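You operate a simulated robot arm through the tools that you are given. There is no shell and no other tool.

The job below is to be done with a simulated robot arm. You get a single attempt, and the scene is never put back.

TASK
Open the air, blow the docked mould dry, shut the air and dab off the beads.
Fine: use the green sponge and put it back.
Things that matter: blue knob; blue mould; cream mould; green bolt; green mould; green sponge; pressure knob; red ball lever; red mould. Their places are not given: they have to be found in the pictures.

The check looks at the end state, three seconds after you hand in, the way a careful person would. Anything else that was tipped, shoved, dropped, spilled or broken makes it a failure.

THE ROBOT
A 6-joint arm with a fingered hand, fixed in place. Base frame: the origin is on the floor under the middle of its stand, x ahead of it, y to its left, z up; the work surface is at about z = 0.86. Readings come in m, rad, newtons and seconds.
With the tool pointing down near the work surface it reaches from about 0.16 to 0.86 m from the base axis. Its first joint turns from -2.897 to 2.897 rad. Payload 5 kg.
Tool frame: the origin (TCP) lies between the finger pads and is the grasp point; the fingertips stand 0.036 m ahead of it; z points along the fingers, y is the line along which they close. The gripper opens to 0.12 m; its body begins 0.042 m behind the TCP. The gripper is a hand of 4 fingers: y runs from the thumb to the fingers, the wrist lies at [-0.019, -0.123, -0.211] in the tool frame, and closing takes about 1.5 s.
Orientation is that of the tool frame in the base frame, as [roll, pitch, yaw] about the fixed x, y, z axes, in that order (R = Rz(yaw) Ry(pitch) Rx(roll)). With the fingers straight down and the wrist toward the robot, the tool's x, y and z point along [0, 1, 0], [1, 0, 0] and [0, 0, -1] of the base frame.

THE INTERFACE
- The arm moves only by the tool servo_tool. Its argument "increments" is a list of rows, each a list of 6 numbers: the turn, a rotation vector about the tool's x, y, z in rad, then the shift along the tool's x, y, z in mm. In form: [[ax, ay, az, tx, ty, tz], ...]. A call has 1 to 20 rows; each row is the pose to reach, as a shift and turn from the pose commanded when the call began, along the tool's axes at that moment. "grip" is the gripper command, from -1 (fully open) to 1 (shut), values between in proportion, set as the call begins (left out, the last holds). Rows are played at 5 a second. More than 0.05 m and 0.15 rad between two rows, or a gripper value outside its range, and nothing of the call is played. A pose out of reach is approached as far as the arm can. The call stops where the force on the tool passes 40 N (or 10 N more than at its start, if that is more) or the arm is blocked; 0.2 s more then pass. The fingers move at their own pace (about 0.045 m/s each) and stop on an object; they squeeze with about 26 N. The grip force told is the motor's: it shows also when the fingers shut on nothing. Time passes only in rows, and 0.2 s behind the last, so rows that repeat a pose let the fingers close. The reply holds the time, the measured pose of the TCP, the force on the tool along the base axes, the opening and the grip force, in the units named above and with some noise, with the torque about the TCP (base axes, N m) and any sound that the robot's microphone picked up, and new pictures: "pictures" is both (left out), scene, wrist or none.
- Cameras (640 x 400 px; columns grow to the right, rows downward): "scene" is fixed at [0.0505, 0.5009, 1.4588]; the picture's right is [-0.96, -0.28, 0.00], its down [-0.12, 0.39, -0.91] and it looks along [0.26, -0.87, -0.41] (base axes); focal length 323 px, centre (320, 200). "wrist" rides on the gripper at [0.073, -0.101, -0.142] in the tool frame; the picture's right is [-0.79, 0.29, -0.54], its down [-0.56, -0.70, 0.44] and it looks along [-0.25, 0.65, 0.71] (tool axes); focal length 280 px, centre (320, 200).
- slide_trunk(by): slides the trunk up (or, below 0, down) by that many m; the arm rides with it, the base frame stays. It gives what a move gives, with no picture.
- finger_targets(index, middle, ring, thumb_bend, thumb_turn): sets how far each is bent, from 0 (flat) to 1 (curled in); at 0.3 the hand is open as for a grip, at 0.7 the pads meet at the TCP. One left out holds its place. A second passes; each finger stops where it meets its share of the squeeze, and holds until it gets a number again. A gripper value or a shape takes the hand back. It gives what a move gives, with no picture; readings hold the bend of each and the force on the fingers (four entries, about 0 where the hand has none), thumb and palm. thumb_turn goes from beside the hand (0) to across from the fingers (1), as for a grip.
- grasp_type(shape): the hand has 4 fingers and takes this shape, open, in about a second: jaw (thumb against the fingers, like two jaws); tri (thumb and two fingers); tip (a fingertip pinch); poke (one finger out to press); point (the index stretched); flat (the hand flat); cup (the hand cupped); fist (a fist). The gripper value then closes the fingers along that shape, each until it touches; the sizes above hold for jaw. It gives what a move gives, with no picture.
- locate(camera, pixels): there is no depth. For up to 12 entries [column, row, z] of the newest picture of that camera ("zoom" is the newest enlarged one), the place [x, y] in the base frame at which the ray of that pixel passes the height z, good to about 0.002 m. No time passes.
- enlarge(camera, box): a new picture of the part [left, top, right, bottom] of that camera's present view, enlarged. No time passes.
- finish_job(): hands the job in; it is judged then, once.

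Unless the task says otherwise, let go and move clear before handing in.

The tools are called after "Emit:" as name(argument=value, ...) on one line, values as JSON. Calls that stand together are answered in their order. servo_tool: Moves the arm, as the interface text tells. Its arguments: {"type":"object","properties":{"increments":{"type":"array"},"grip":{"type":"number"},"pictures":{"type":"string","enum":["both","scene","wrist","none"]}},"required":["increments"]} The other tools are called the same way: slide_trunk (by) moves the trunk up or down; grasp_type (shape) gives the hand a shape; finger_targets (index, middle, ring, thumb_bend, thumb_turn) moves the fingers one by one; locate (camera, pixels) gives the place at which the rays of pixels pass given heights; enlarge (camera, box) takes an enlarged picture of a part of a camera's view; finish_job () hands the job in.

At the start:

```text
time: 0.0
position: [0.3338, -0.6321, 1.1884]
orientation: [-3.142, 0.0, 1.57]
ft_force: [0.6, 0.5, 0.1]
torque: [0.01, 0.0, -0.02]
opening: 0.1194
grasp_force: 0.1
shape: jaw
bend: [0.3, 0.3, 0.3, 0.3, 0.98]
finger forces: [0.1, 0.0, 0.0, 0.0, 0.0, 0.0]
trunk travel left (down, up): [-0.775, 0.065]
```

scene: 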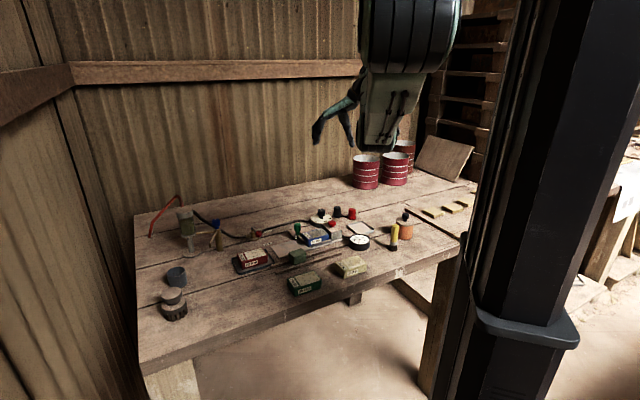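
wrist: 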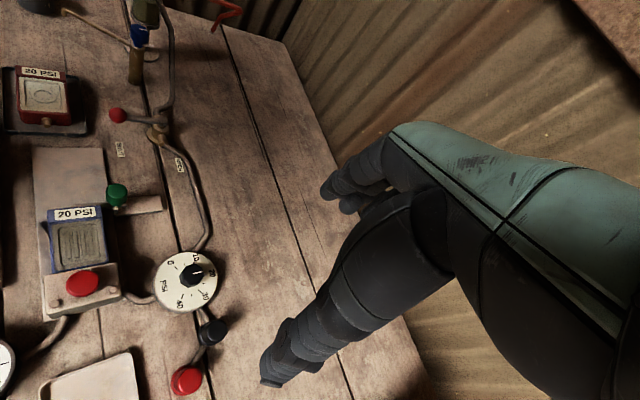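

The scene shows a bench with a pneumatic rig around pixels (180-420, 200-300), and the wrist view shows moulds with "20 PSI"/"70 PSI" labels and a pressure dial. I'll enlarge several parts before moving anything.

Emit:
enlarge(camera="scene", box=[220, 195, 380, 300])

Emit:
enlarge(camera="scene", box=[130, 185, 290, 325])

Emit:
enlarge(camera="scene", box=[330, 180, 490, 290])

Emit:
enlarge(camera="wrist", box=[0, 0, 250, 200])

Emit:
enlarge(camera="wrist", box=[0, 180, 250, 400])

```text
3.81 times, centred on (300, 248) of scene
```

zoom: 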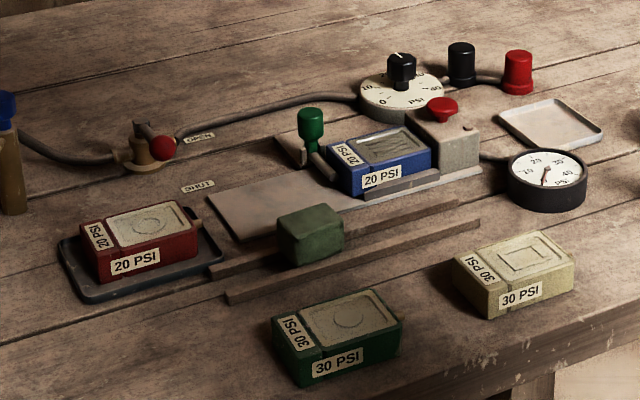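

```text
2.86 times, centred on (210, 255) of scene
```

zoom: 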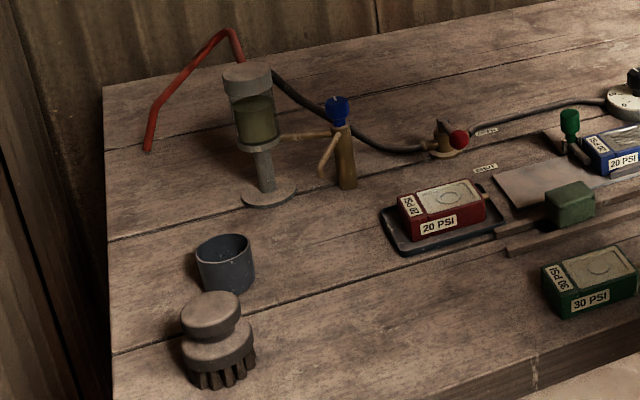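

```text
3.64 times, centred on (410, 235) of scene
```

zoom: 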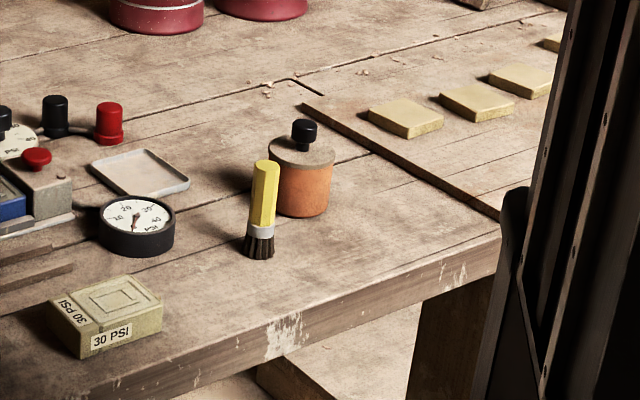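

```text
2.00 times, centred on (125, 100) of wrist
```

zoom: 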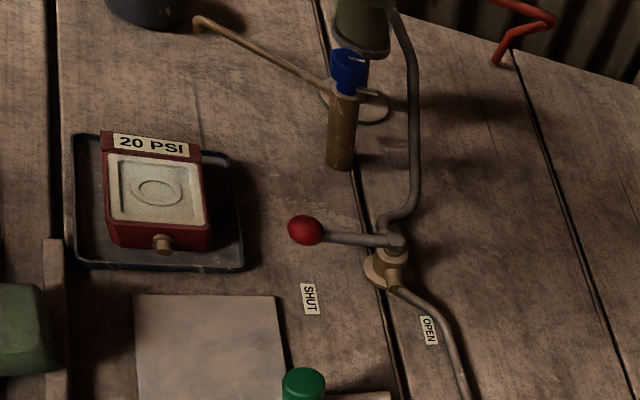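

```text
1.82 times, centred on (125, 290) of wrist
```

zoom: 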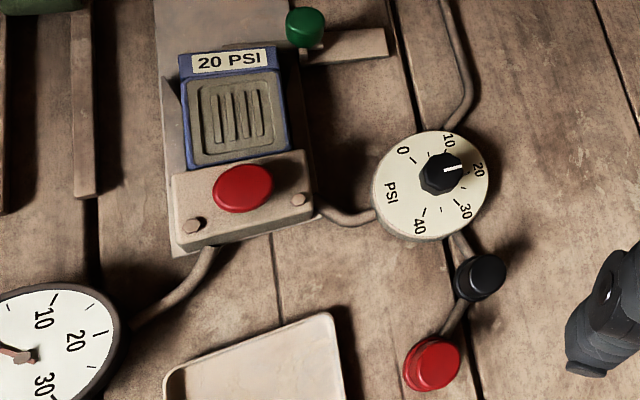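

The blue mould (20 PSI) sits in the dock with the red button and the green bolt, and the ball lever looks to be at SHUT. I'll zoom further to read the gauge, the regulator knob and the sponge area.

Emit:
enlarge(camera="scene", box=[280, 205, 370, 260])

Emit:
enlarge(camera="scene", box=[335, 225, 385, 257])

Emit:
enlarge(camera="scene", box=[265, 215, 345, 275])

Emit:
enlarge(camera="wrist", box=[140, 235, 240, 325])

Emit:
enlarge(camera="wrist", box=[20, 160, 180, 330])

Emit:
enlarge(camera="scene", box=[165, 200, 265, 270])

```text
7.11 times, centred on (325, 232) of scene
```

zoom: 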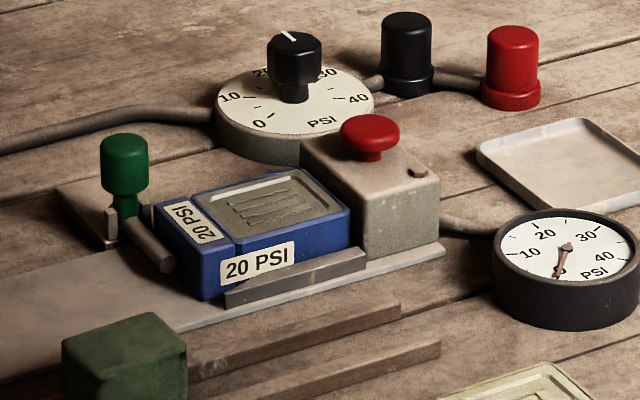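

```text
12.50 times, centred on (360, 241) of scene
```

zoom: 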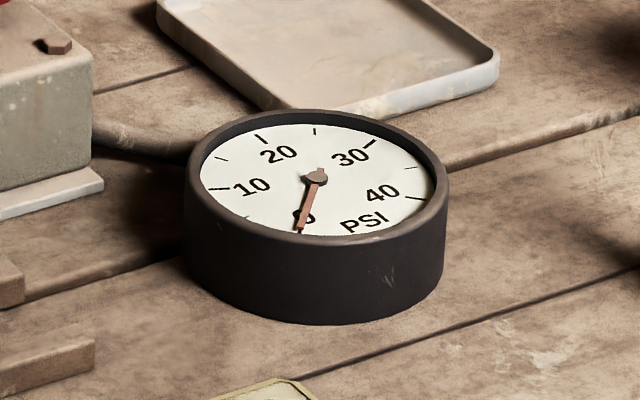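

```text
6.67 times, centred on (305, 245) of scene
```

zoom: 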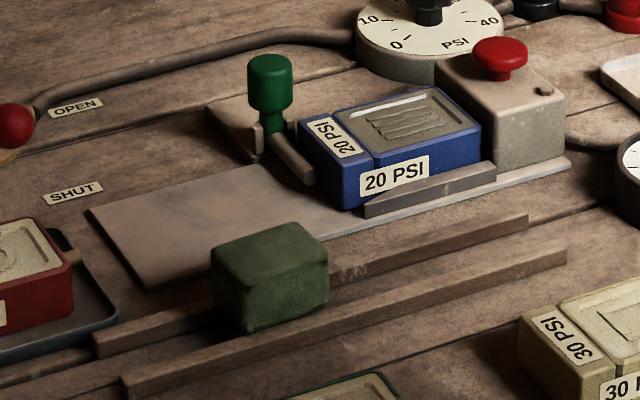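

```text
4.44 times, centred on (190, 280) of wrist
```

zoom: 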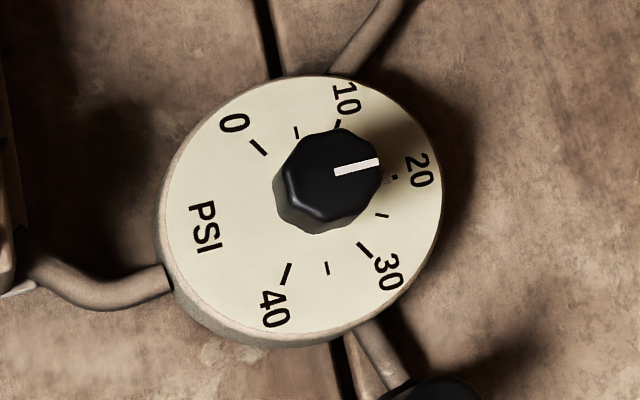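

```text
2.35 times, centred on (100, 245) of wrist
```

zoom: 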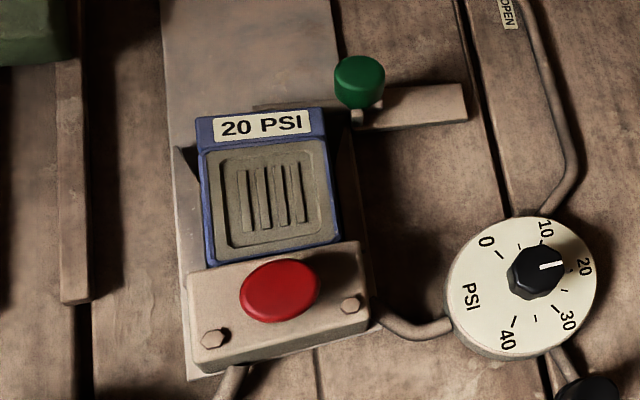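

```text
5.71 times, centred on (215, 235) of scene
```

zoom: 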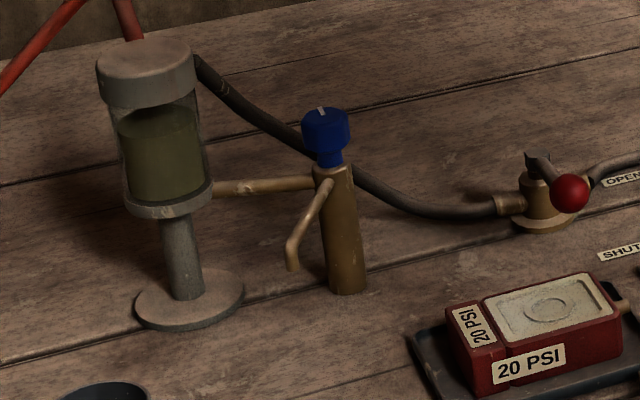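

The pressure knob appears to be close to 20 on the dial, the gauge reads 0, and the green bolt's rod lies across the mould's free end. Next I'll locate the key items at estimated heights.

Emit:
locate(camera="scene", pixels=[[261, 232, 0.9], [254, 238, 0.86], [298, 229, 0.92], [332, 223, 0.92], [321, 213, 0.9], [336, 211, 0.89], [351, 213, 0.89], [295, 254, 0.88], [319, 233, 0.89], [358, 241, 0.88], [216, 226, 0.95], [252, 257, 0.88]])

Emit:
locate(camera="wrist", pixels=[[117, 115, 0.9], [157, 122, 0.9], [120, 150, 0.86], [180, 165, 0.86], [116, 195, 0.92], [81, 284, 0.92], [185, 282, 0.88], [191, 273, 0.91], [213, 332, 0.89], [187, 381, 0.89], [78, 247, 0.89], [138, 36, 0.95]])

```text
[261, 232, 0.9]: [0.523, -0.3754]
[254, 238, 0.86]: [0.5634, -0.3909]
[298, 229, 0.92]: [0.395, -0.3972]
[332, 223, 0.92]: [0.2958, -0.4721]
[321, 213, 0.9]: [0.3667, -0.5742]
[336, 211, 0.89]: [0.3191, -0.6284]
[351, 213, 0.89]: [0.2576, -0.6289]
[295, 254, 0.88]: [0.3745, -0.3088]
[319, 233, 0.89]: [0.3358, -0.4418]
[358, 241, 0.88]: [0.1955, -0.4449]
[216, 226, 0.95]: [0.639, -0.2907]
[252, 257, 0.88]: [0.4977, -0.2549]
```

```text
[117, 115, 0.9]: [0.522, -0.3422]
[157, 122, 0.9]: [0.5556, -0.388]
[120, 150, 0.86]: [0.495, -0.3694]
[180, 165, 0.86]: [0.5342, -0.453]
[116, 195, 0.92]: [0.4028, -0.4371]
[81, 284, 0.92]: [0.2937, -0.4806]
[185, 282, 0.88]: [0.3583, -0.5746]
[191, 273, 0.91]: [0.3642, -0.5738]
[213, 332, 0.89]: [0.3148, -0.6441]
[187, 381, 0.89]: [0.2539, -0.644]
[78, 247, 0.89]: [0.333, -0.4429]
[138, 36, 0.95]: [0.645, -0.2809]
```

Triangulating both views puts the red ball at about (0.51, -0.35, 0.916) and the mould at about (0.33, -0.44). I'll move the hand over for a closer wrist view of the dock while staying high.

Emit:
servo_tool(increments=[[0, 0, 0, 30, -22, 15], [0, 0, 0, 60, -45, 30], [0, 0, 0, 90, -67, 45], [0, 0, 0, 120, -89, 60], [0, 0, 0, 150, -112, 75], [0, 0, 0, 180, -134, 90]])

```text
time: 1.4
position: [0.2181, -0.4619, 1.0733]
orientation: [3.138, 0.005, 1.569]
ft_force: [-0.3, -0.5, 0.8]
torque: [-0.06, 0.01, -0.02]
opening: 0.1197
grasp_force: 0.0
shape: jaw
bend: [0.3, 0.3, 0.3, 0.3, 0.98]
finger forces: [0.0, 0.1, 0.1, 0.1, 0.0, 0.0]
out of reach, approached as far as the arm can: row 4, 5, 6
trunk travel left (down, up): [-0.775, 0.065]
```

scene: 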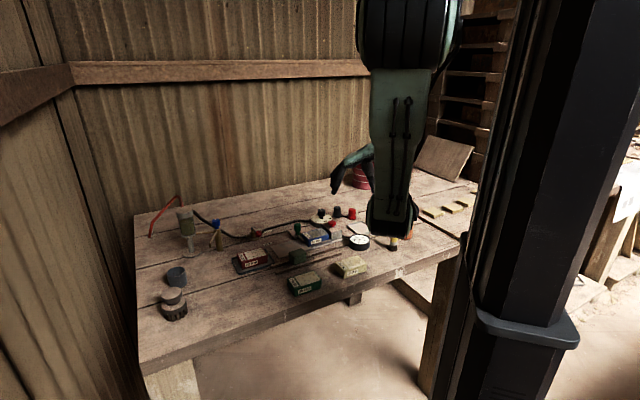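
wrist: 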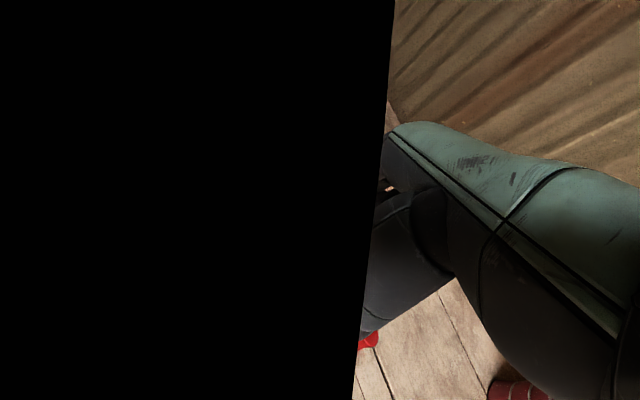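

The forearm blocks the wrist camera at this yaw, and the pose was at the edge of reach. I'll yaw the hand so its y axis points radially outward, about -53°, while backing off slightly.

Emit:
servo_tool(increments=[[0, 0, 0.13, 0, 10, -5], [0, 0, 0.26, 0, 20, -10], [0, 0, 0.39, 0, 30, -15], [0, 0, 0.52, 0, 40, -20], [0, 0, 0.65, 0, 50, -25], [0, 0, 0.78, 0, 60, -30], [0, 0, 0.91, 0, 60, -30]])

```text
time: 3.0
position: [0.2766, -0.4642, 1.1022]
orientation: [3.139, 0.001, 0.658]
ft_force: [0.0, 0.1, -1.4]
torque: [0.0, -0.03, 0.03]
opening: 0.1198
grasp_force: 0.0
shape: jaw
bend: [0.3, 0.3, 0.3, 0.3, 0.98]
finger forces: [0.0, 0.1, 0.0, 0.0, 0.0, 0.0]
trunk travel left (down, up): [-0.775, 0.065]
```

scene: 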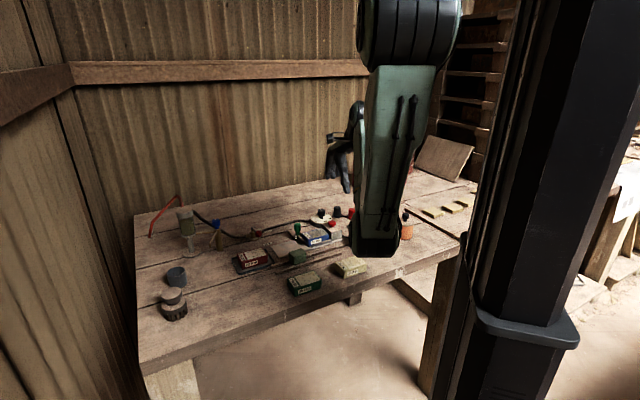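
wrist: 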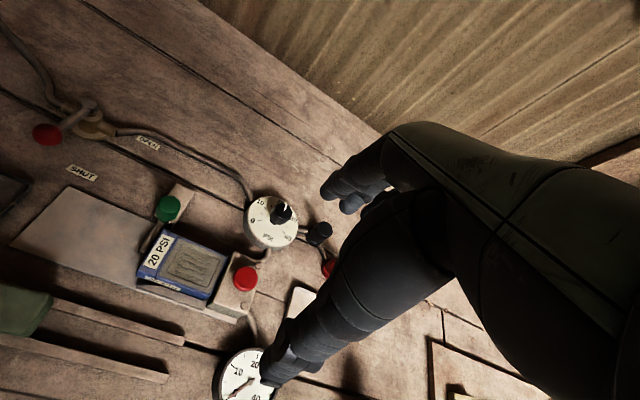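

The view is clear now, showing the whole rig on the left side of the wrist picture. I'll enlarge the dock, lever and dial for detail.

Emit:
enlarge(camera="wrist", box=[120, 180, 280, 320])

Emit:
enlarge(camera="wrist", box=[235, 180, 345, 280])

Emit:
enlarge(camera="wrist", box=[10, 80, 190, 230])

Emit:
enlarge(camera="wrist", box=[200, 335, 290, 400])

Emit:
locate(camera="wrist", pixels=[[47, 134, 0.916], [92, 118, 0.9], [82, 173, 0.86], [148, 142, 0.86], [168, 208, 0.92], [245, 279, 0.92], [282, 211, 0.91], [319, 233, 0.89], [328, 268, 0.89], [195, 267, 0.9], [20, 312, 0.88], [258, 219, 0.88]])

```text
2.86 times, centred on (200, 250) of wrist
```

zoom: 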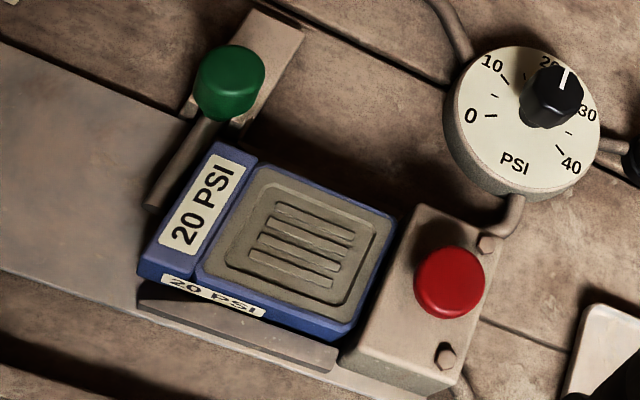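

```text
4.00 times, centred on (290, 230) of wrist
```

zoom: 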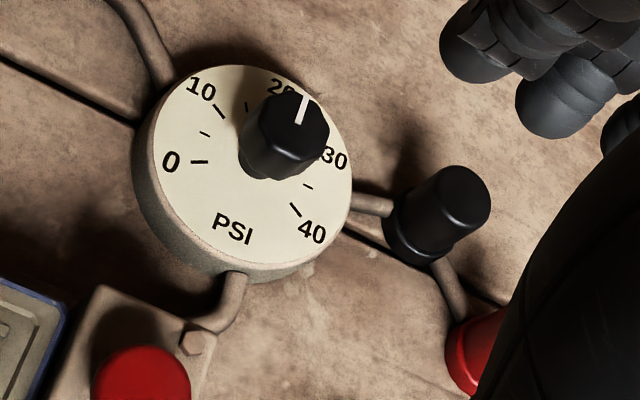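

```text
2.67 times, centred on (100, 155) of wrist
```

zoom: 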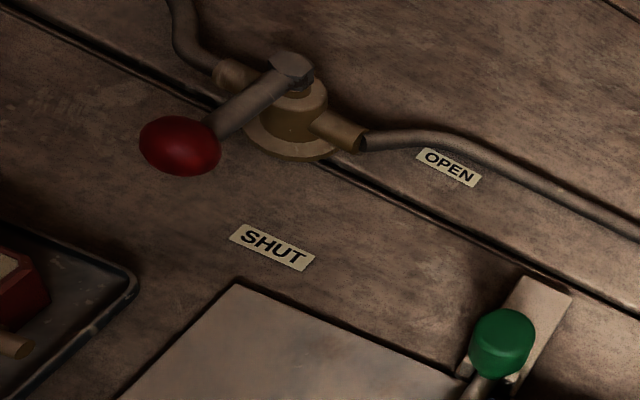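

```text
6.15 times, centred on (245, 368) of wrist
```

zoom: 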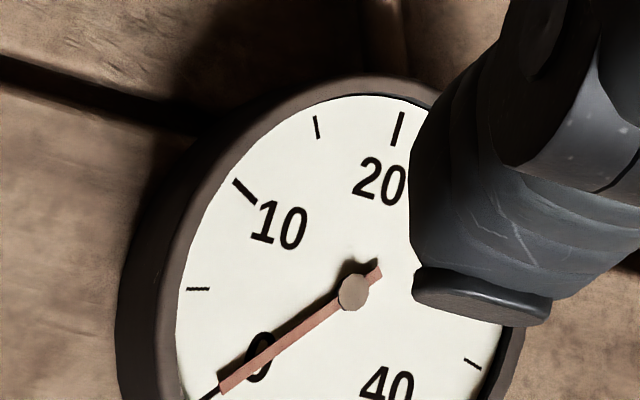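

```text
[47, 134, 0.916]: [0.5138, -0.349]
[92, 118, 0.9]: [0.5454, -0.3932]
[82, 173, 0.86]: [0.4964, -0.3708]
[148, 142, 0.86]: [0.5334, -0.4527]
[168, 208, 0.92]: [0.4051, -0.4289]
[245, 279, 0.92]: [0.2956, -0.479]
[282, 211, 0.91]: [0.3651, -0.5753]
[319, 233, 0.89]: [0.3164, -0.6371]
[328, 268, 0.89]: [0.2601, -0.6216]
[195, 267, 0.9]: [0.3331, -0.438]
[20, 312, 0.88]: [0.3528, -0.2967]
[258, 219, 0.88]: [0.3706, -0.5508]
```

The knob's white mark sits around 20, perhaps slightly beyond it. I'll enlarge the dial and compute the tick angles against the pointer angle.

Emit:
enlarge(camera="wrist", box=[240, 185, 310, 255])

```text
5.71 times, centred on (275, 220) of wrist
```

zoom: 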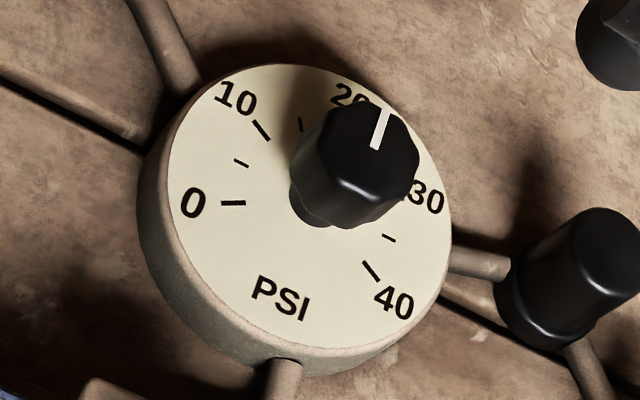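

Emit:
locate(camera="zoom", pixels=[[233, 203, 0.885], [241, 163, 0.885], [261, 130, 0.885], [300, 124, 0.885], [389, 238, 0.885], [371, 271, 0.885], [383, 110, 0.915], [376, 148, 0.915], [309, 190, 0.885], [365, 150, 0.915], [350, 95, 0.885], [428, 198, 0.885]])

Emit:
enlarge(camera="scene", box=[300, 200, 345, 230])

```text
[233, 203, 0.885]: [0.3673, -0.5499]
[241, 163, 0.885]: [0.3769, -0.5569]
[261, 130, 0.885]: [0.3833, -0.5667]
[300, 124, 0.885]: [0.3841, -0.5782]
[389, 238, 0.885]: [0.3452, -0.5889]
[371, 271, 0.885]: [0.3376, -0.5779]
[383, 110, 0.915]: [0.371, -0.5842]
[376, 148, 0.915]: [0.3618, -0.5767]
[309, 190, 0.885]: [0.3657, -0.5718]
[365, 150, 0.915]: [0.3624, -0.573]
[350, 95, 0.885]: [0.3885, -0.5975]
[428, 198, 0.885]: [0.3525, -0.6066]
```

```text
13.33 times, centred on (322, 215) of scene
```

zoom: 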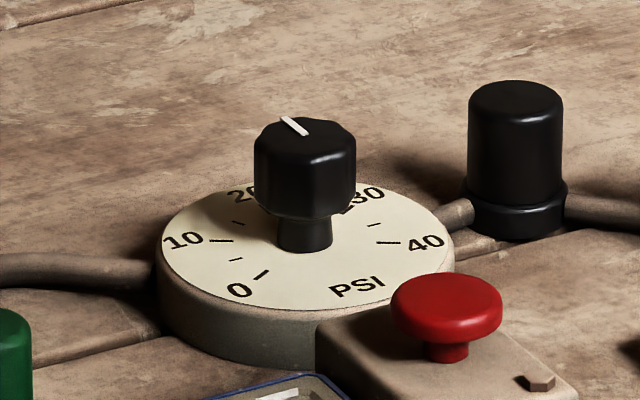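

Emit:
locate(camera="zoom", pixels=[[308, 134, 0.915], [281, 117, 0.915], [261, 275, 0.885], [236, 260, 0.885], [220, 241, 0.885], [238, 223, 0.885], [375, 224, 0.885], [388, 243, 0.885], [305, 235, 0.885], [305, 145, 0.915], [293, 125, 0.915]])

Emit:
enlarge(camera="scene", box=[315, 203, 332, 215])

```text
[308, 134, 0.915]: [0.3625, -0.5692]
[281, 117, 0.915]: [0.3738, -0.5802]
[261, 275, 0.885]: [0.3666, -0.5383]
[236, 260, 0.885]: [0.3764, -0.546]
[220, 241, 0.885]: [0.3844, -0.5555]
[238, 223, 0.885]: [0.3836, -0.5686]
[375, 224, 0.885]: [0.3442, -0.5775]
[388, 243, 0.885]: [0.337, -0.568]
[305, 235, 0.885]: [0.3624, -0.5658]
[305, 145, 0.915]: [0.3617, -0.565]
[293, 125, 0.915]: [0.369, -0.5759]
```

```text
16.00 times, centred on (324, 209) of scene
```

zoom: 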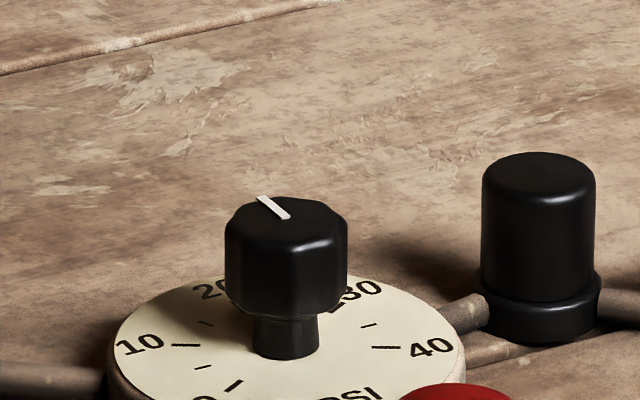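

The tick geometry (30° per 5 PSI) puts the pressure knob at roughly 19-20 PSI, which already matches the blue mould's 20 PSI label. I'll triangulate the lever pivot, ball, sponge, button and mould corners next.

Emit:
locate(camera="scene", pixels=[[253.5, 228, 0.91], [258.8, 233.8, 0.91], [333, 222, 0.92], [298, 228, 0.92], [216, 226, 0.95]])

Emit:
locate(camera="wrist", pixels=[[89.5, 105.6, 0.91], [48, 134, 0.91], [245, 278, 0.92], [168, 208, 0.92]])

Emit:
enlarge(camera="scene", box=[270, 235, 320, 270])

Emit:
enlarge(camera="wrist", box=[0, 270, 120, 400])

```text
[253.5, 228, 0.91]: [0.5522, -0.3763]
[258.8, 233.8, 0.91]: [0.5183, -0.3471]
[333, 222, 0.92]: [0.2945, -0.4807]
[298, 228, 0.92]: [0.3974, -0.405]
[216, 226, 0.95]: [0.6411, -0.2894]
```

```text
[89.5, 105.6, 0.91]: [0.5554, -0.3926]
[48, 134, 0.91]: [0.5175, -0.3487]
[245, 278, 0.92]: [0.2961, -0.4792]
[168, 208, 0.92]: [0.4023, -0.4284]
```

```text
11.43 times, centred on (295, 252) of scene
```

zoom: 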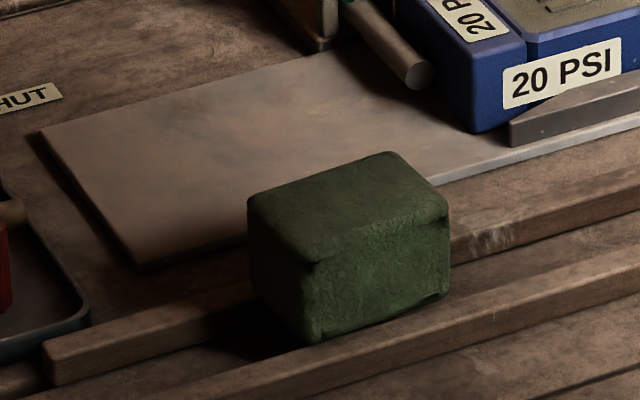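

```text
3.08 times, centred on (60, 335) of wrist
```

zoom: 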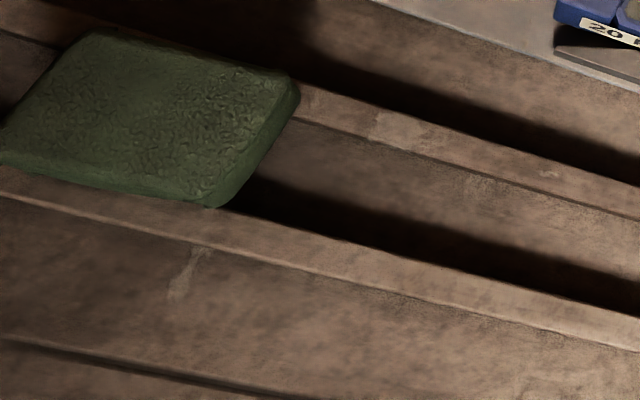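

The ball is at (0.518, -0.348, 0.909) and the pivot at about (0.563, -0.394), with the pipe axis near 222°. OPEN therefore means a swing of roughly +90° toward -y, so I'll try the poke hand shape and see where the fingertip is.

Emit:
grasp_type(shape="poke")

Emit:
servo_tool(increments=[[0, 0, 0, 0, 0, 0], [0, 0, 0, 0, 0, 0]])

Emit:
enlarge(camera="scene", box=[310, 80, 440, 220])

```text
time: 3.9
position: [0.2761, -0.4644, 1.101]
orientation: [-3.142, 0.001, 0.662]
ft_force: [-0.8, 0.0, 0.6]
torque: [-0.01, 0.0, 0.0]
opening: 0.0
grasp_force: 0.0
shape: poke
bend: [0.7, 0.7, 0.99, 1.0, 1.0]
finger forces: [0.1, 0.1, 0.0, 0.0, 0.0, 0.0]
trunk travel left (down, up): [-0.775, 0.065]
```

```text
time: 4.5
position: [0.2774, -0.4649, 1.1011]
orientation: [3.141, 0.0, 0.662]
ft_force: [0.1, 0.6, -0.6]
torque: [0.01, 0.02, 0.0]
opening: 0.0002
grasp_force: 0.0
shape: poke
bend: [0.7, 0.7, 0.99, 1.0, 1.0]
finger forces: [0.1, 0.0, 0.0, 0.1, 0.0, 0.0]
trunk travel left (down, up): [-0.775, 0.065]
```

scene: 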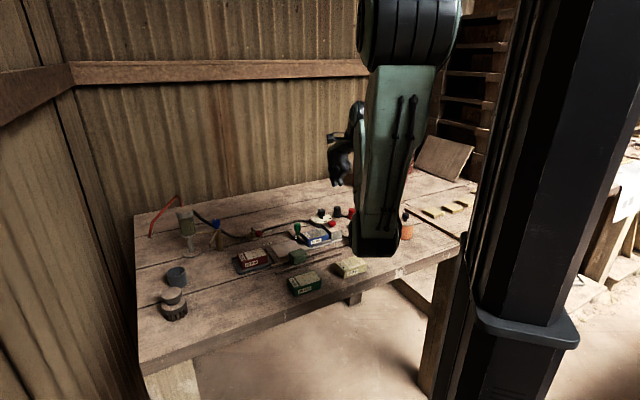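
wrist: 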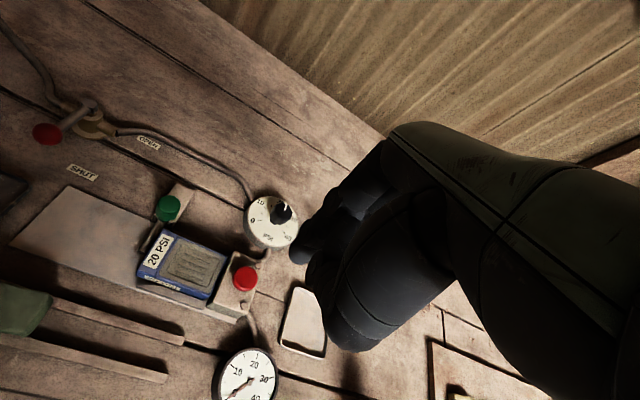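

```text
2.86 times, centred on (375, 150) of scene
```

zoom: 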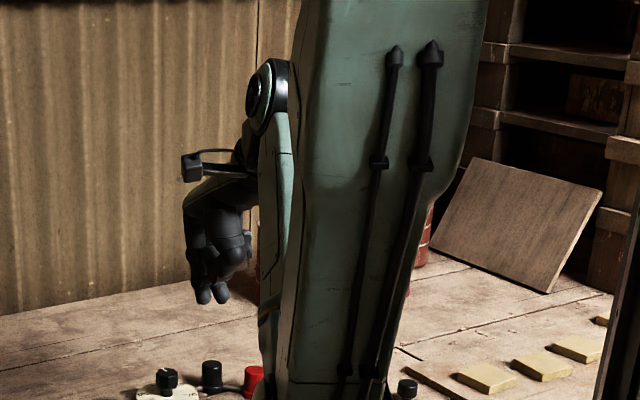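

Poke leaves two fingertips pointing straight down, at scene zoom (205,298) and (222,298). I'll locate those tips relative to the TCP.

Emit:
locate(camera="scene", pixels=[[334.8, 183, 1.07], [340.7, 183, 1.07], [334.8, 183, 1.075]])

Emit:
enlarge(camera="wrist", box=[260, 140, 460, 370])

```text
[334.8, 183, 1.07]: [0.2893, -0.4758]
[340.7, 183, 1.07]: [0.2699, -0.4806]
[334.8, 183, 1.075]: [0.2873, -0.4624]
```

```text
1.74 times, centred on (360, 255) of wrist
```

zoom: 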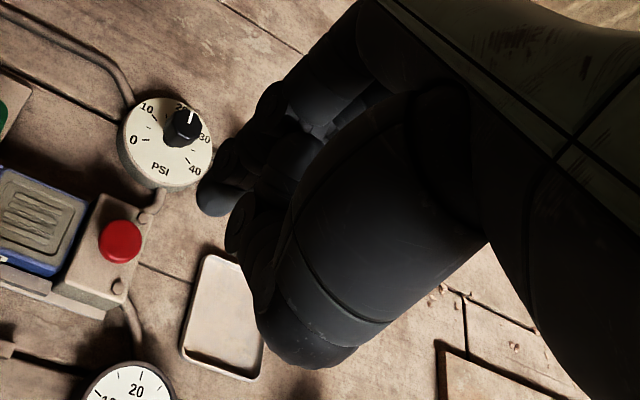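

The tips sit within about 1 cm of the TCP axis, about 0.036 m ahead of it. I'll move high to a point behind the ball, on the +x/+y side of it.

Emit:
servo_tool(increments=[[0, 0, 0, 44, 7, 7], [0, 0, 0, 88, 14, 15], [0, 0, 0, 132, 21, 22], [0, 0, 0, 176, 28, 29], [0, 0, 0, 220, 36, 36], [0, 0, 0, 264, 43, 44], [0, 0, 0, 309, 50, 51], [0, 0, 0, 309, 50, 51]])

```text
time: 6.3
position: [0.55, -0.3131, 1.0477]
orientation: [3.141, 0.002, 0.661]
ft_force: [0.6, 0.7, 0.4]
torque: [0.0, 0.0, -0.01]
opening: 0.0
grasp_force: 0.1
shape: poke
bend: [0.7, 0.7, 0.99, 1.0, 1.0]
finger forces: [0.0, 0.0, 0.0, 0.1, 0.0, 0.0]
trunk travel left (down, up): [-0.775, 0.065]
```

scene: 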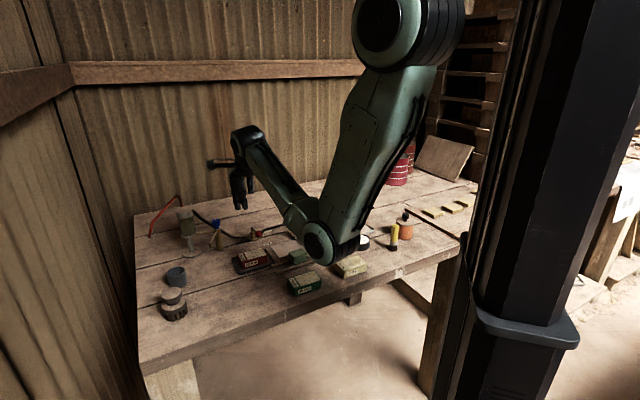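
wrist: 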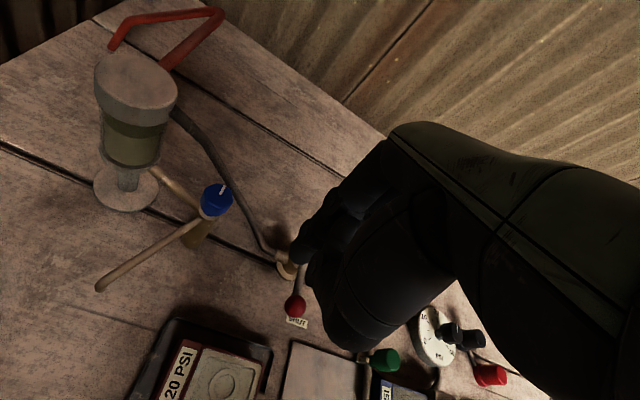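

The hand is now above the start point, and the ball is visible at wrist pixel (295,305). I'll check the region from the scene camera before going down.

Emit:
enlarge(camera="scene", box=[195, 160, 305, 270])

Emit:
enlarge(camera="wrist", box=[220, 180, 400, 360])

Emit:
locate(camera="wrist", pixels=[[296, 306, 0.909], [97, 287, 0.9], [215, 198, 0.955], [275, 352, 0.865], [190, 320, 0.865]])

```text
3.64 times, centred on (250, 215) of scene
```

zoom: 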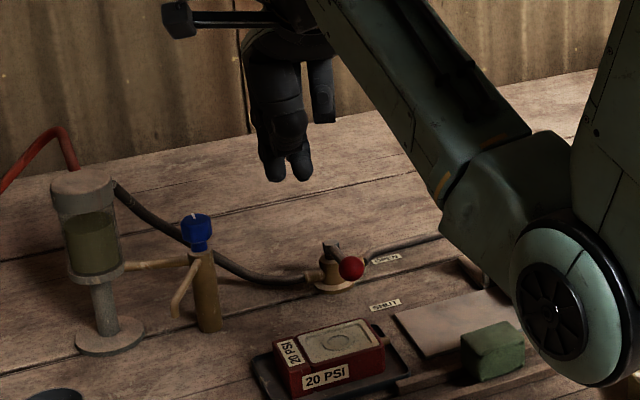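

```text
2.22 times, centred on (310, 270) of wrist
```

zoom: 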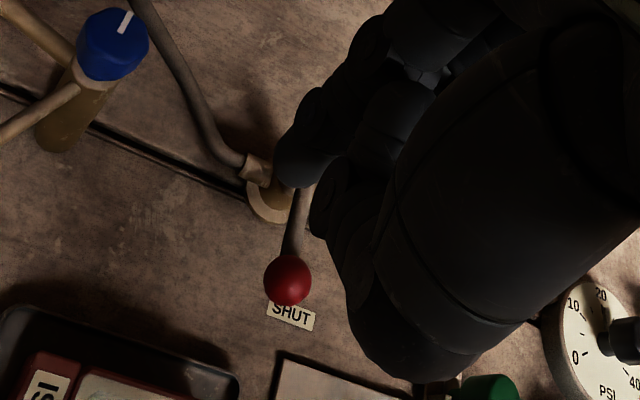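

```text
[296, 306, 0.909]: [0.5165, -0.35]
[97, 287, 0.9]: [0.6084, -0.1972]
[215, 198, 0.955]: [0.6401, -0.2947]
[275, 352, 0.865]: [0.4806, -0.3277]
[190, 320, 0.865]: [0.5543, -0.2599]
```

The tips are where I expect, at about (0.555, -0.310), with the ball at (0.517, -0.350). I'll descend 115 mm beside the ball.

Emit:
servo_tool(increments=[[0, 0, 0, 0, 0, 30], [0, 0, 0, 0, 0, 60], [0, 0, 0, 0, 0, 90], [0, 0, 0, 0, 0, 115], [0, 0, 0, 0, 0, 115]])

Emit:
enlarge(camera="scene", box=[195, 180, 305, 270])

Emit:
enlarge(camera="wrist", box=[220, 180, 400, 360])

```text
time: 7.5
position: [0.5522, -0.3129, 0.9367]
orientation: [3.141, 0.001, 0.662]
ft_force: [0.4, -1.1, 0.6]
torque: [-0.02, -0.02, -0.01]
opening: 0.0
grasp_force: 0.0
shape: poke
bend: [0.7, 0.7, 0.99, 1.0, 1.0]
finger forces: [0.1, 0.1, 0.1, 0.0, 0.1, 0.0]
trunk travel left (down, up): [-0.775, 0.065]
```

scene: 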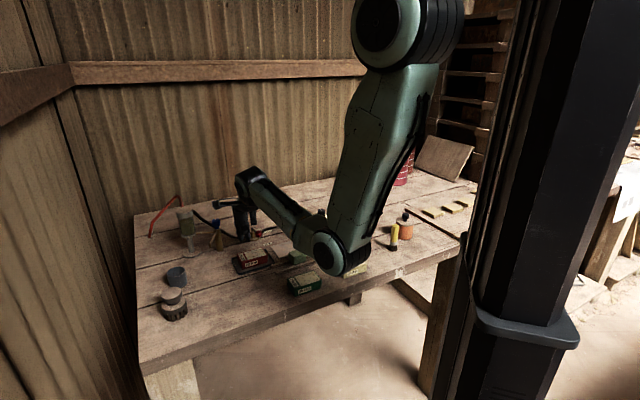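
wrist: 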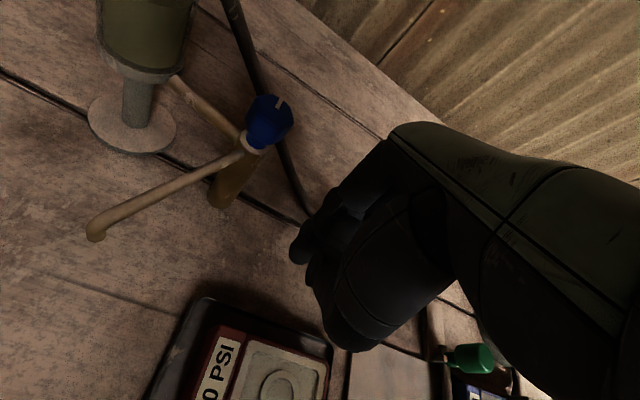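

```text
4.44 times, centred on (250, 225) of scene
```

zoom: 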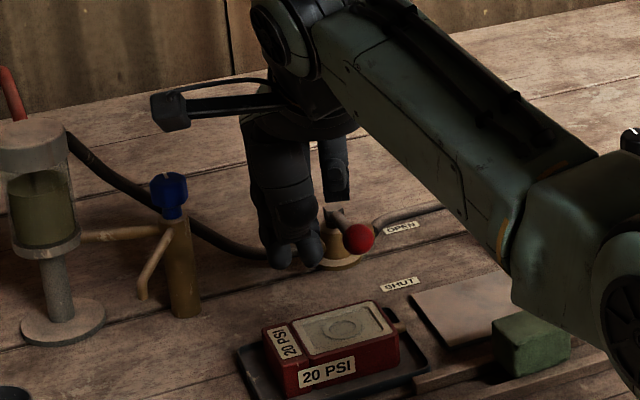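

```text
2.22 times, centred on (310, 270) of wrist
```

zoom: 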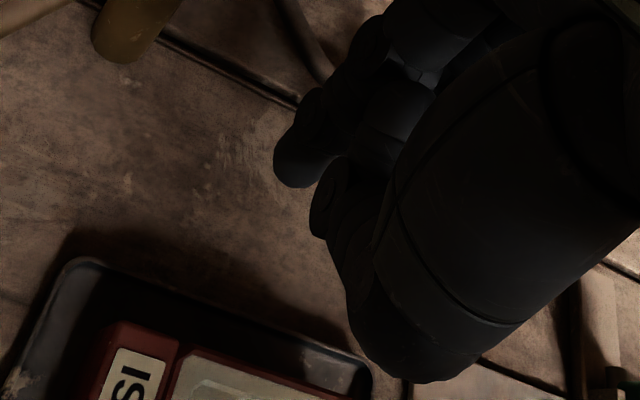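

The fingertips are beside the ball with clearance, at scene zoom (280,268). I'll sweep along the arc for the first half of the lever swing.

Emit:
servo_tool(increments=[[0, 0, 0, -7, 1, 7], [0, 0, 0, -14, 3, 7], [0, 0, 0, -24, 0, 7], [0, 0, 0, -33.5, -2, 7], [0, 0, 0, -44, -1, 7], [0, 0, 0, -54, 0, 7], [0, 0, 0, -64, 3, 7], [0, 0, 0, -73, 7, 7]])

Emit:
enlarge(camera="scene", box=[195, 180, 305, 270])

```text
time: 9.3
position: [0.4956, -0.3654, 0.9274]
orientation: [-3.142, 0.001, 0.662]
ft_force: [0.1, 0.6, 0.2]
torque: [-0.01, 0.01, 0.0]
opening: 0.0001
grasp_force: 0.0
shape: poke
bend: [0.7, 0.7, 0.99, 1.0, 1.0]
finger forces: [0.1, 0.5, 0.0, 0.0, 0.0, 0.1]
trunk travel left (down, up): [-0.775, 0.065]
```

scene: 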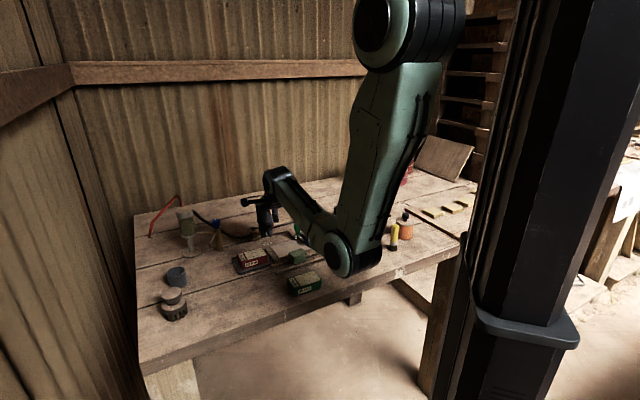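
wrist: 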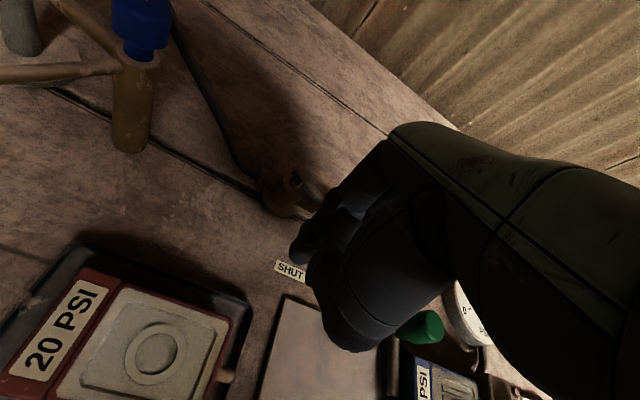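

```text
4.44 times, centred on (250, 225) of scene
```

zoom: 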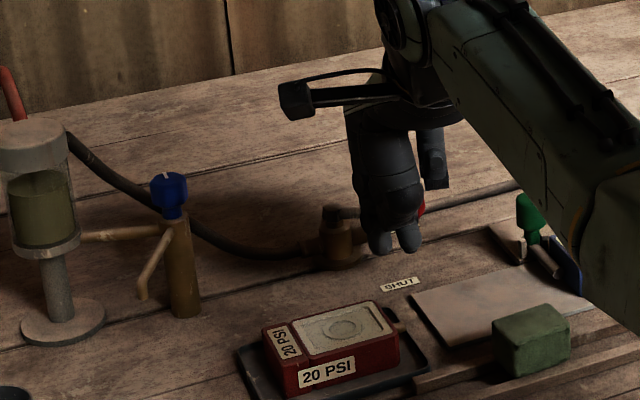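

The lever is following the finger, with the ball behind the fingers near zoom (425,200). I'll continue the arc to the OPEN end.

Emit:
servo_tool(increments=[[0, 0, 0, -9, 6, 0], [0, 0, 0, -17, 13, 0], [0, 0, 0, -23, 21, 0], [0, 0, 0, -29, 30, 0], [0, 0, 0, -32, 39, 0], [0, 0, 0, -35, 47, 0], [0, 0, 0, -37, 53, 0]])

Emit:
enlarge(camera="scene", box=[205, 180, 325, 270])

Emit:
enlarge(camera="wrist", box=[180, 120, 420, 330])

```text
time: 10.9
position: [0.5003, -0.4278, 0.9281]
orientation: [-3.14, 0.0, 0.661]
ft_force: [-9.5, 10.2, 7.0]
torque: [0.08, 0.07, 0.06]
opening: 0.0001
grasp_force: 0.1
shape: poke
bend: [0.7, 0.7, 0.99, 1.0, 1.0]
finger forces: [11.4, 5.6, 0.0, 0.1, 0.0, 0.0]
trunk travel left (down, up): [-0.775, 0.065]
```

scene: 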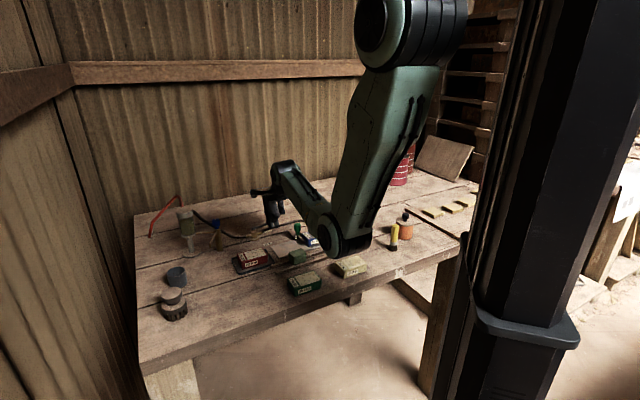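
wrist: 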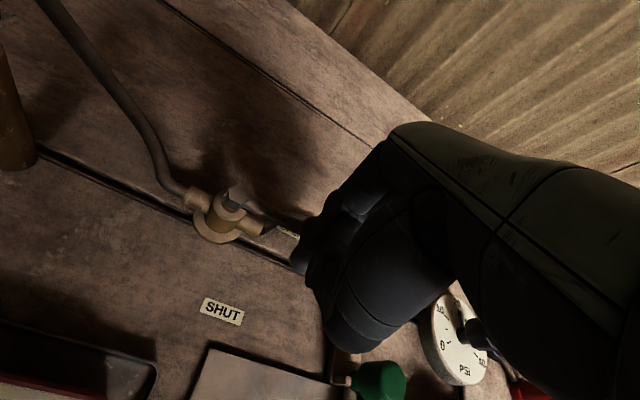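

```text
4.44 times, centred on (265, 225) of scene
```

zoom: 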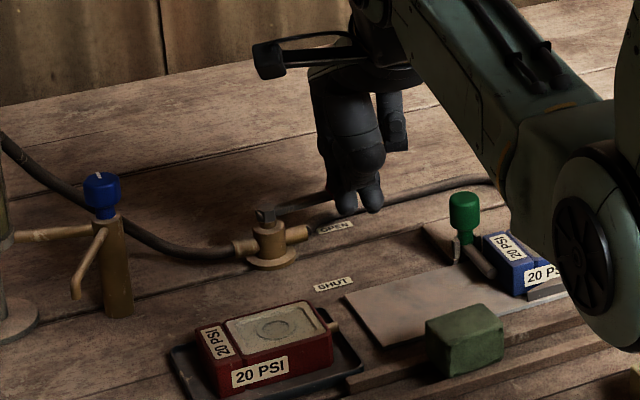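

```text
1.90 times, centred on (300, 225) of wrist
```

zoom: 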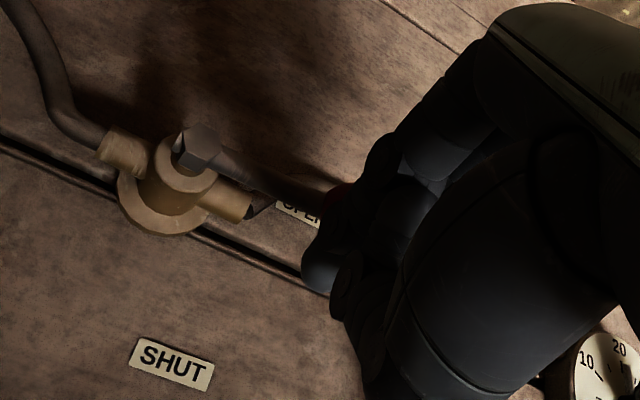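

The lever hit its stop with about 14 N and now lies over the OPEN label, at zoom (330,200). I'll back the fingers off and rise to look at the mould and gauge.

Emit:
servo_tool(increments=[[0, 0, 0, 0, -13, 0], [0, 0, 0, 0, -26, 0], [0, 0, 0, 0, -30, -40], [0, 0, 0, 0, -30, -80], [0, 0, 0, -10, -30, -125], [0, 0, 0, -40, -25, -150]])

Emit:
enlarge(camera="wrist", box=[120, 180, 400, 380])

```text
time: 12.3
position: [0.4546, -0.4371, 1.0791]
orientation: [-3.14, -0.002, 0.662]
ft_force: [-0.7, -0.6, 0.1]
torque: [0.05, 0.02, 0.01]
opening: 0.0001
grasp_force: 0.0
shape: poke
bend: [0.7, 0.7, 0.99, 1.0, 1.0]
finger forces: [0.1, 0.1, 0.1, 0.0, 0.0, 0.0]
trunk travel left (down, up): [-0.775, 0.065]
```

scene: 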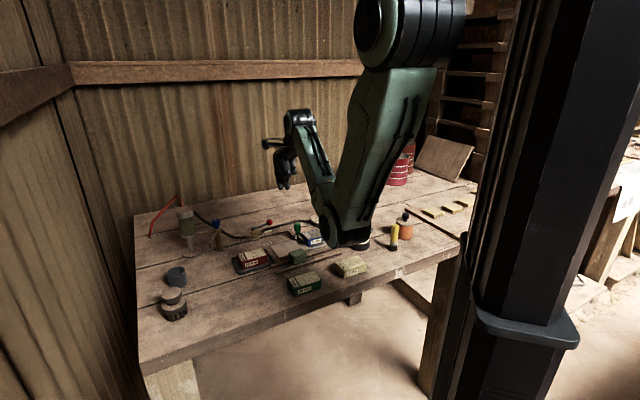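
wrist: 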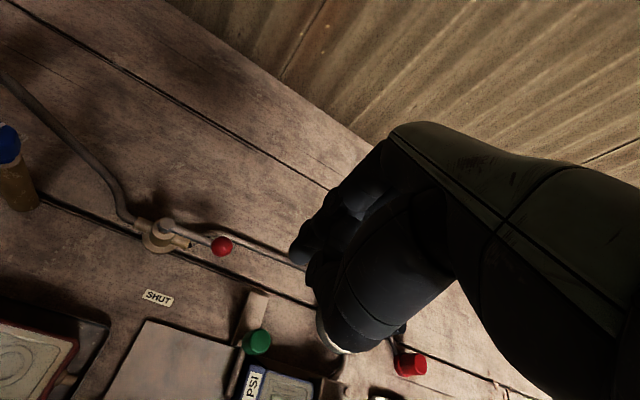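

```text
2.00 times, centred on (260, 280) of wrist
```

zoom: 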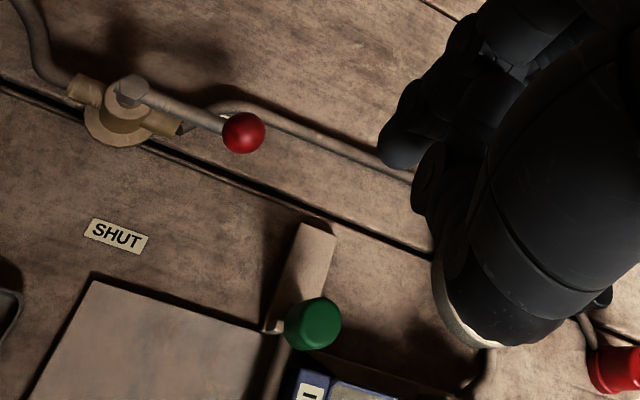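

The ball is clearly over OPEN now. I'll move back to a vantage point over the dock to read the gauge and inspect the mould.

Emit:
servo_tool(increments=[[0, 0, 0, -33, -16, -9], [0, 0, 0, -65, -33, -17], [0, 0, 0, -98, -49, -26], [0, 0, 0, -130, -65, -34], [0, 0, 0, -163, -82, -43], [0, 0, 0, -196, -98, -51]])

Emit:
enlarge(camera="wrist", box=[120, 180, 300, 400])

```text
time: 13.7
position: [0.2355, -0.4751, 1.1319]
orientation: [3.141, -0.002, 0.66]
ft_force: [-0.2, -0.5, 0.3]
torque: [0.0, -0.01, 0.01]
opening: 0.0
grasp_force: 0.0
shape: poke
bend: [0.7, 0.7, 0.99, 1.0, 1.0]
finger forces: [0.0, 0.1, 0.0, 0.1, 0.0, 0.1]
trunk travel left (down, up): [-0.775, 0.065]
```

scene: 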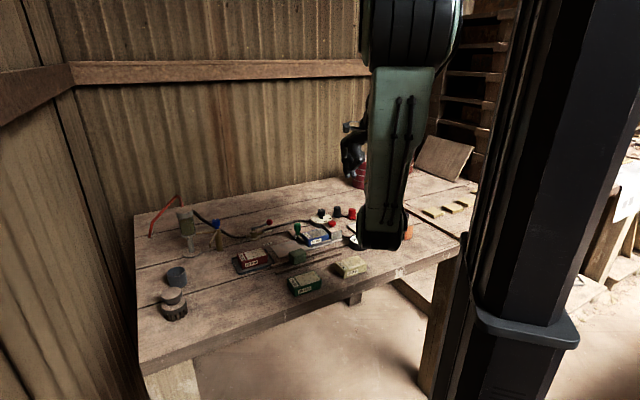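
wrist: 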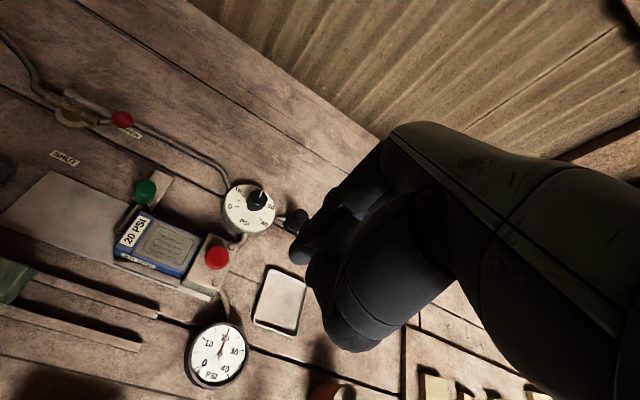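

```text
1.82 times, centred on (210, 290) of wrist
```

zoom: 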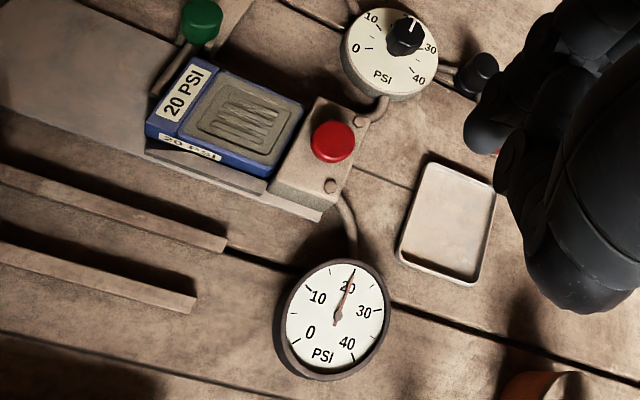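

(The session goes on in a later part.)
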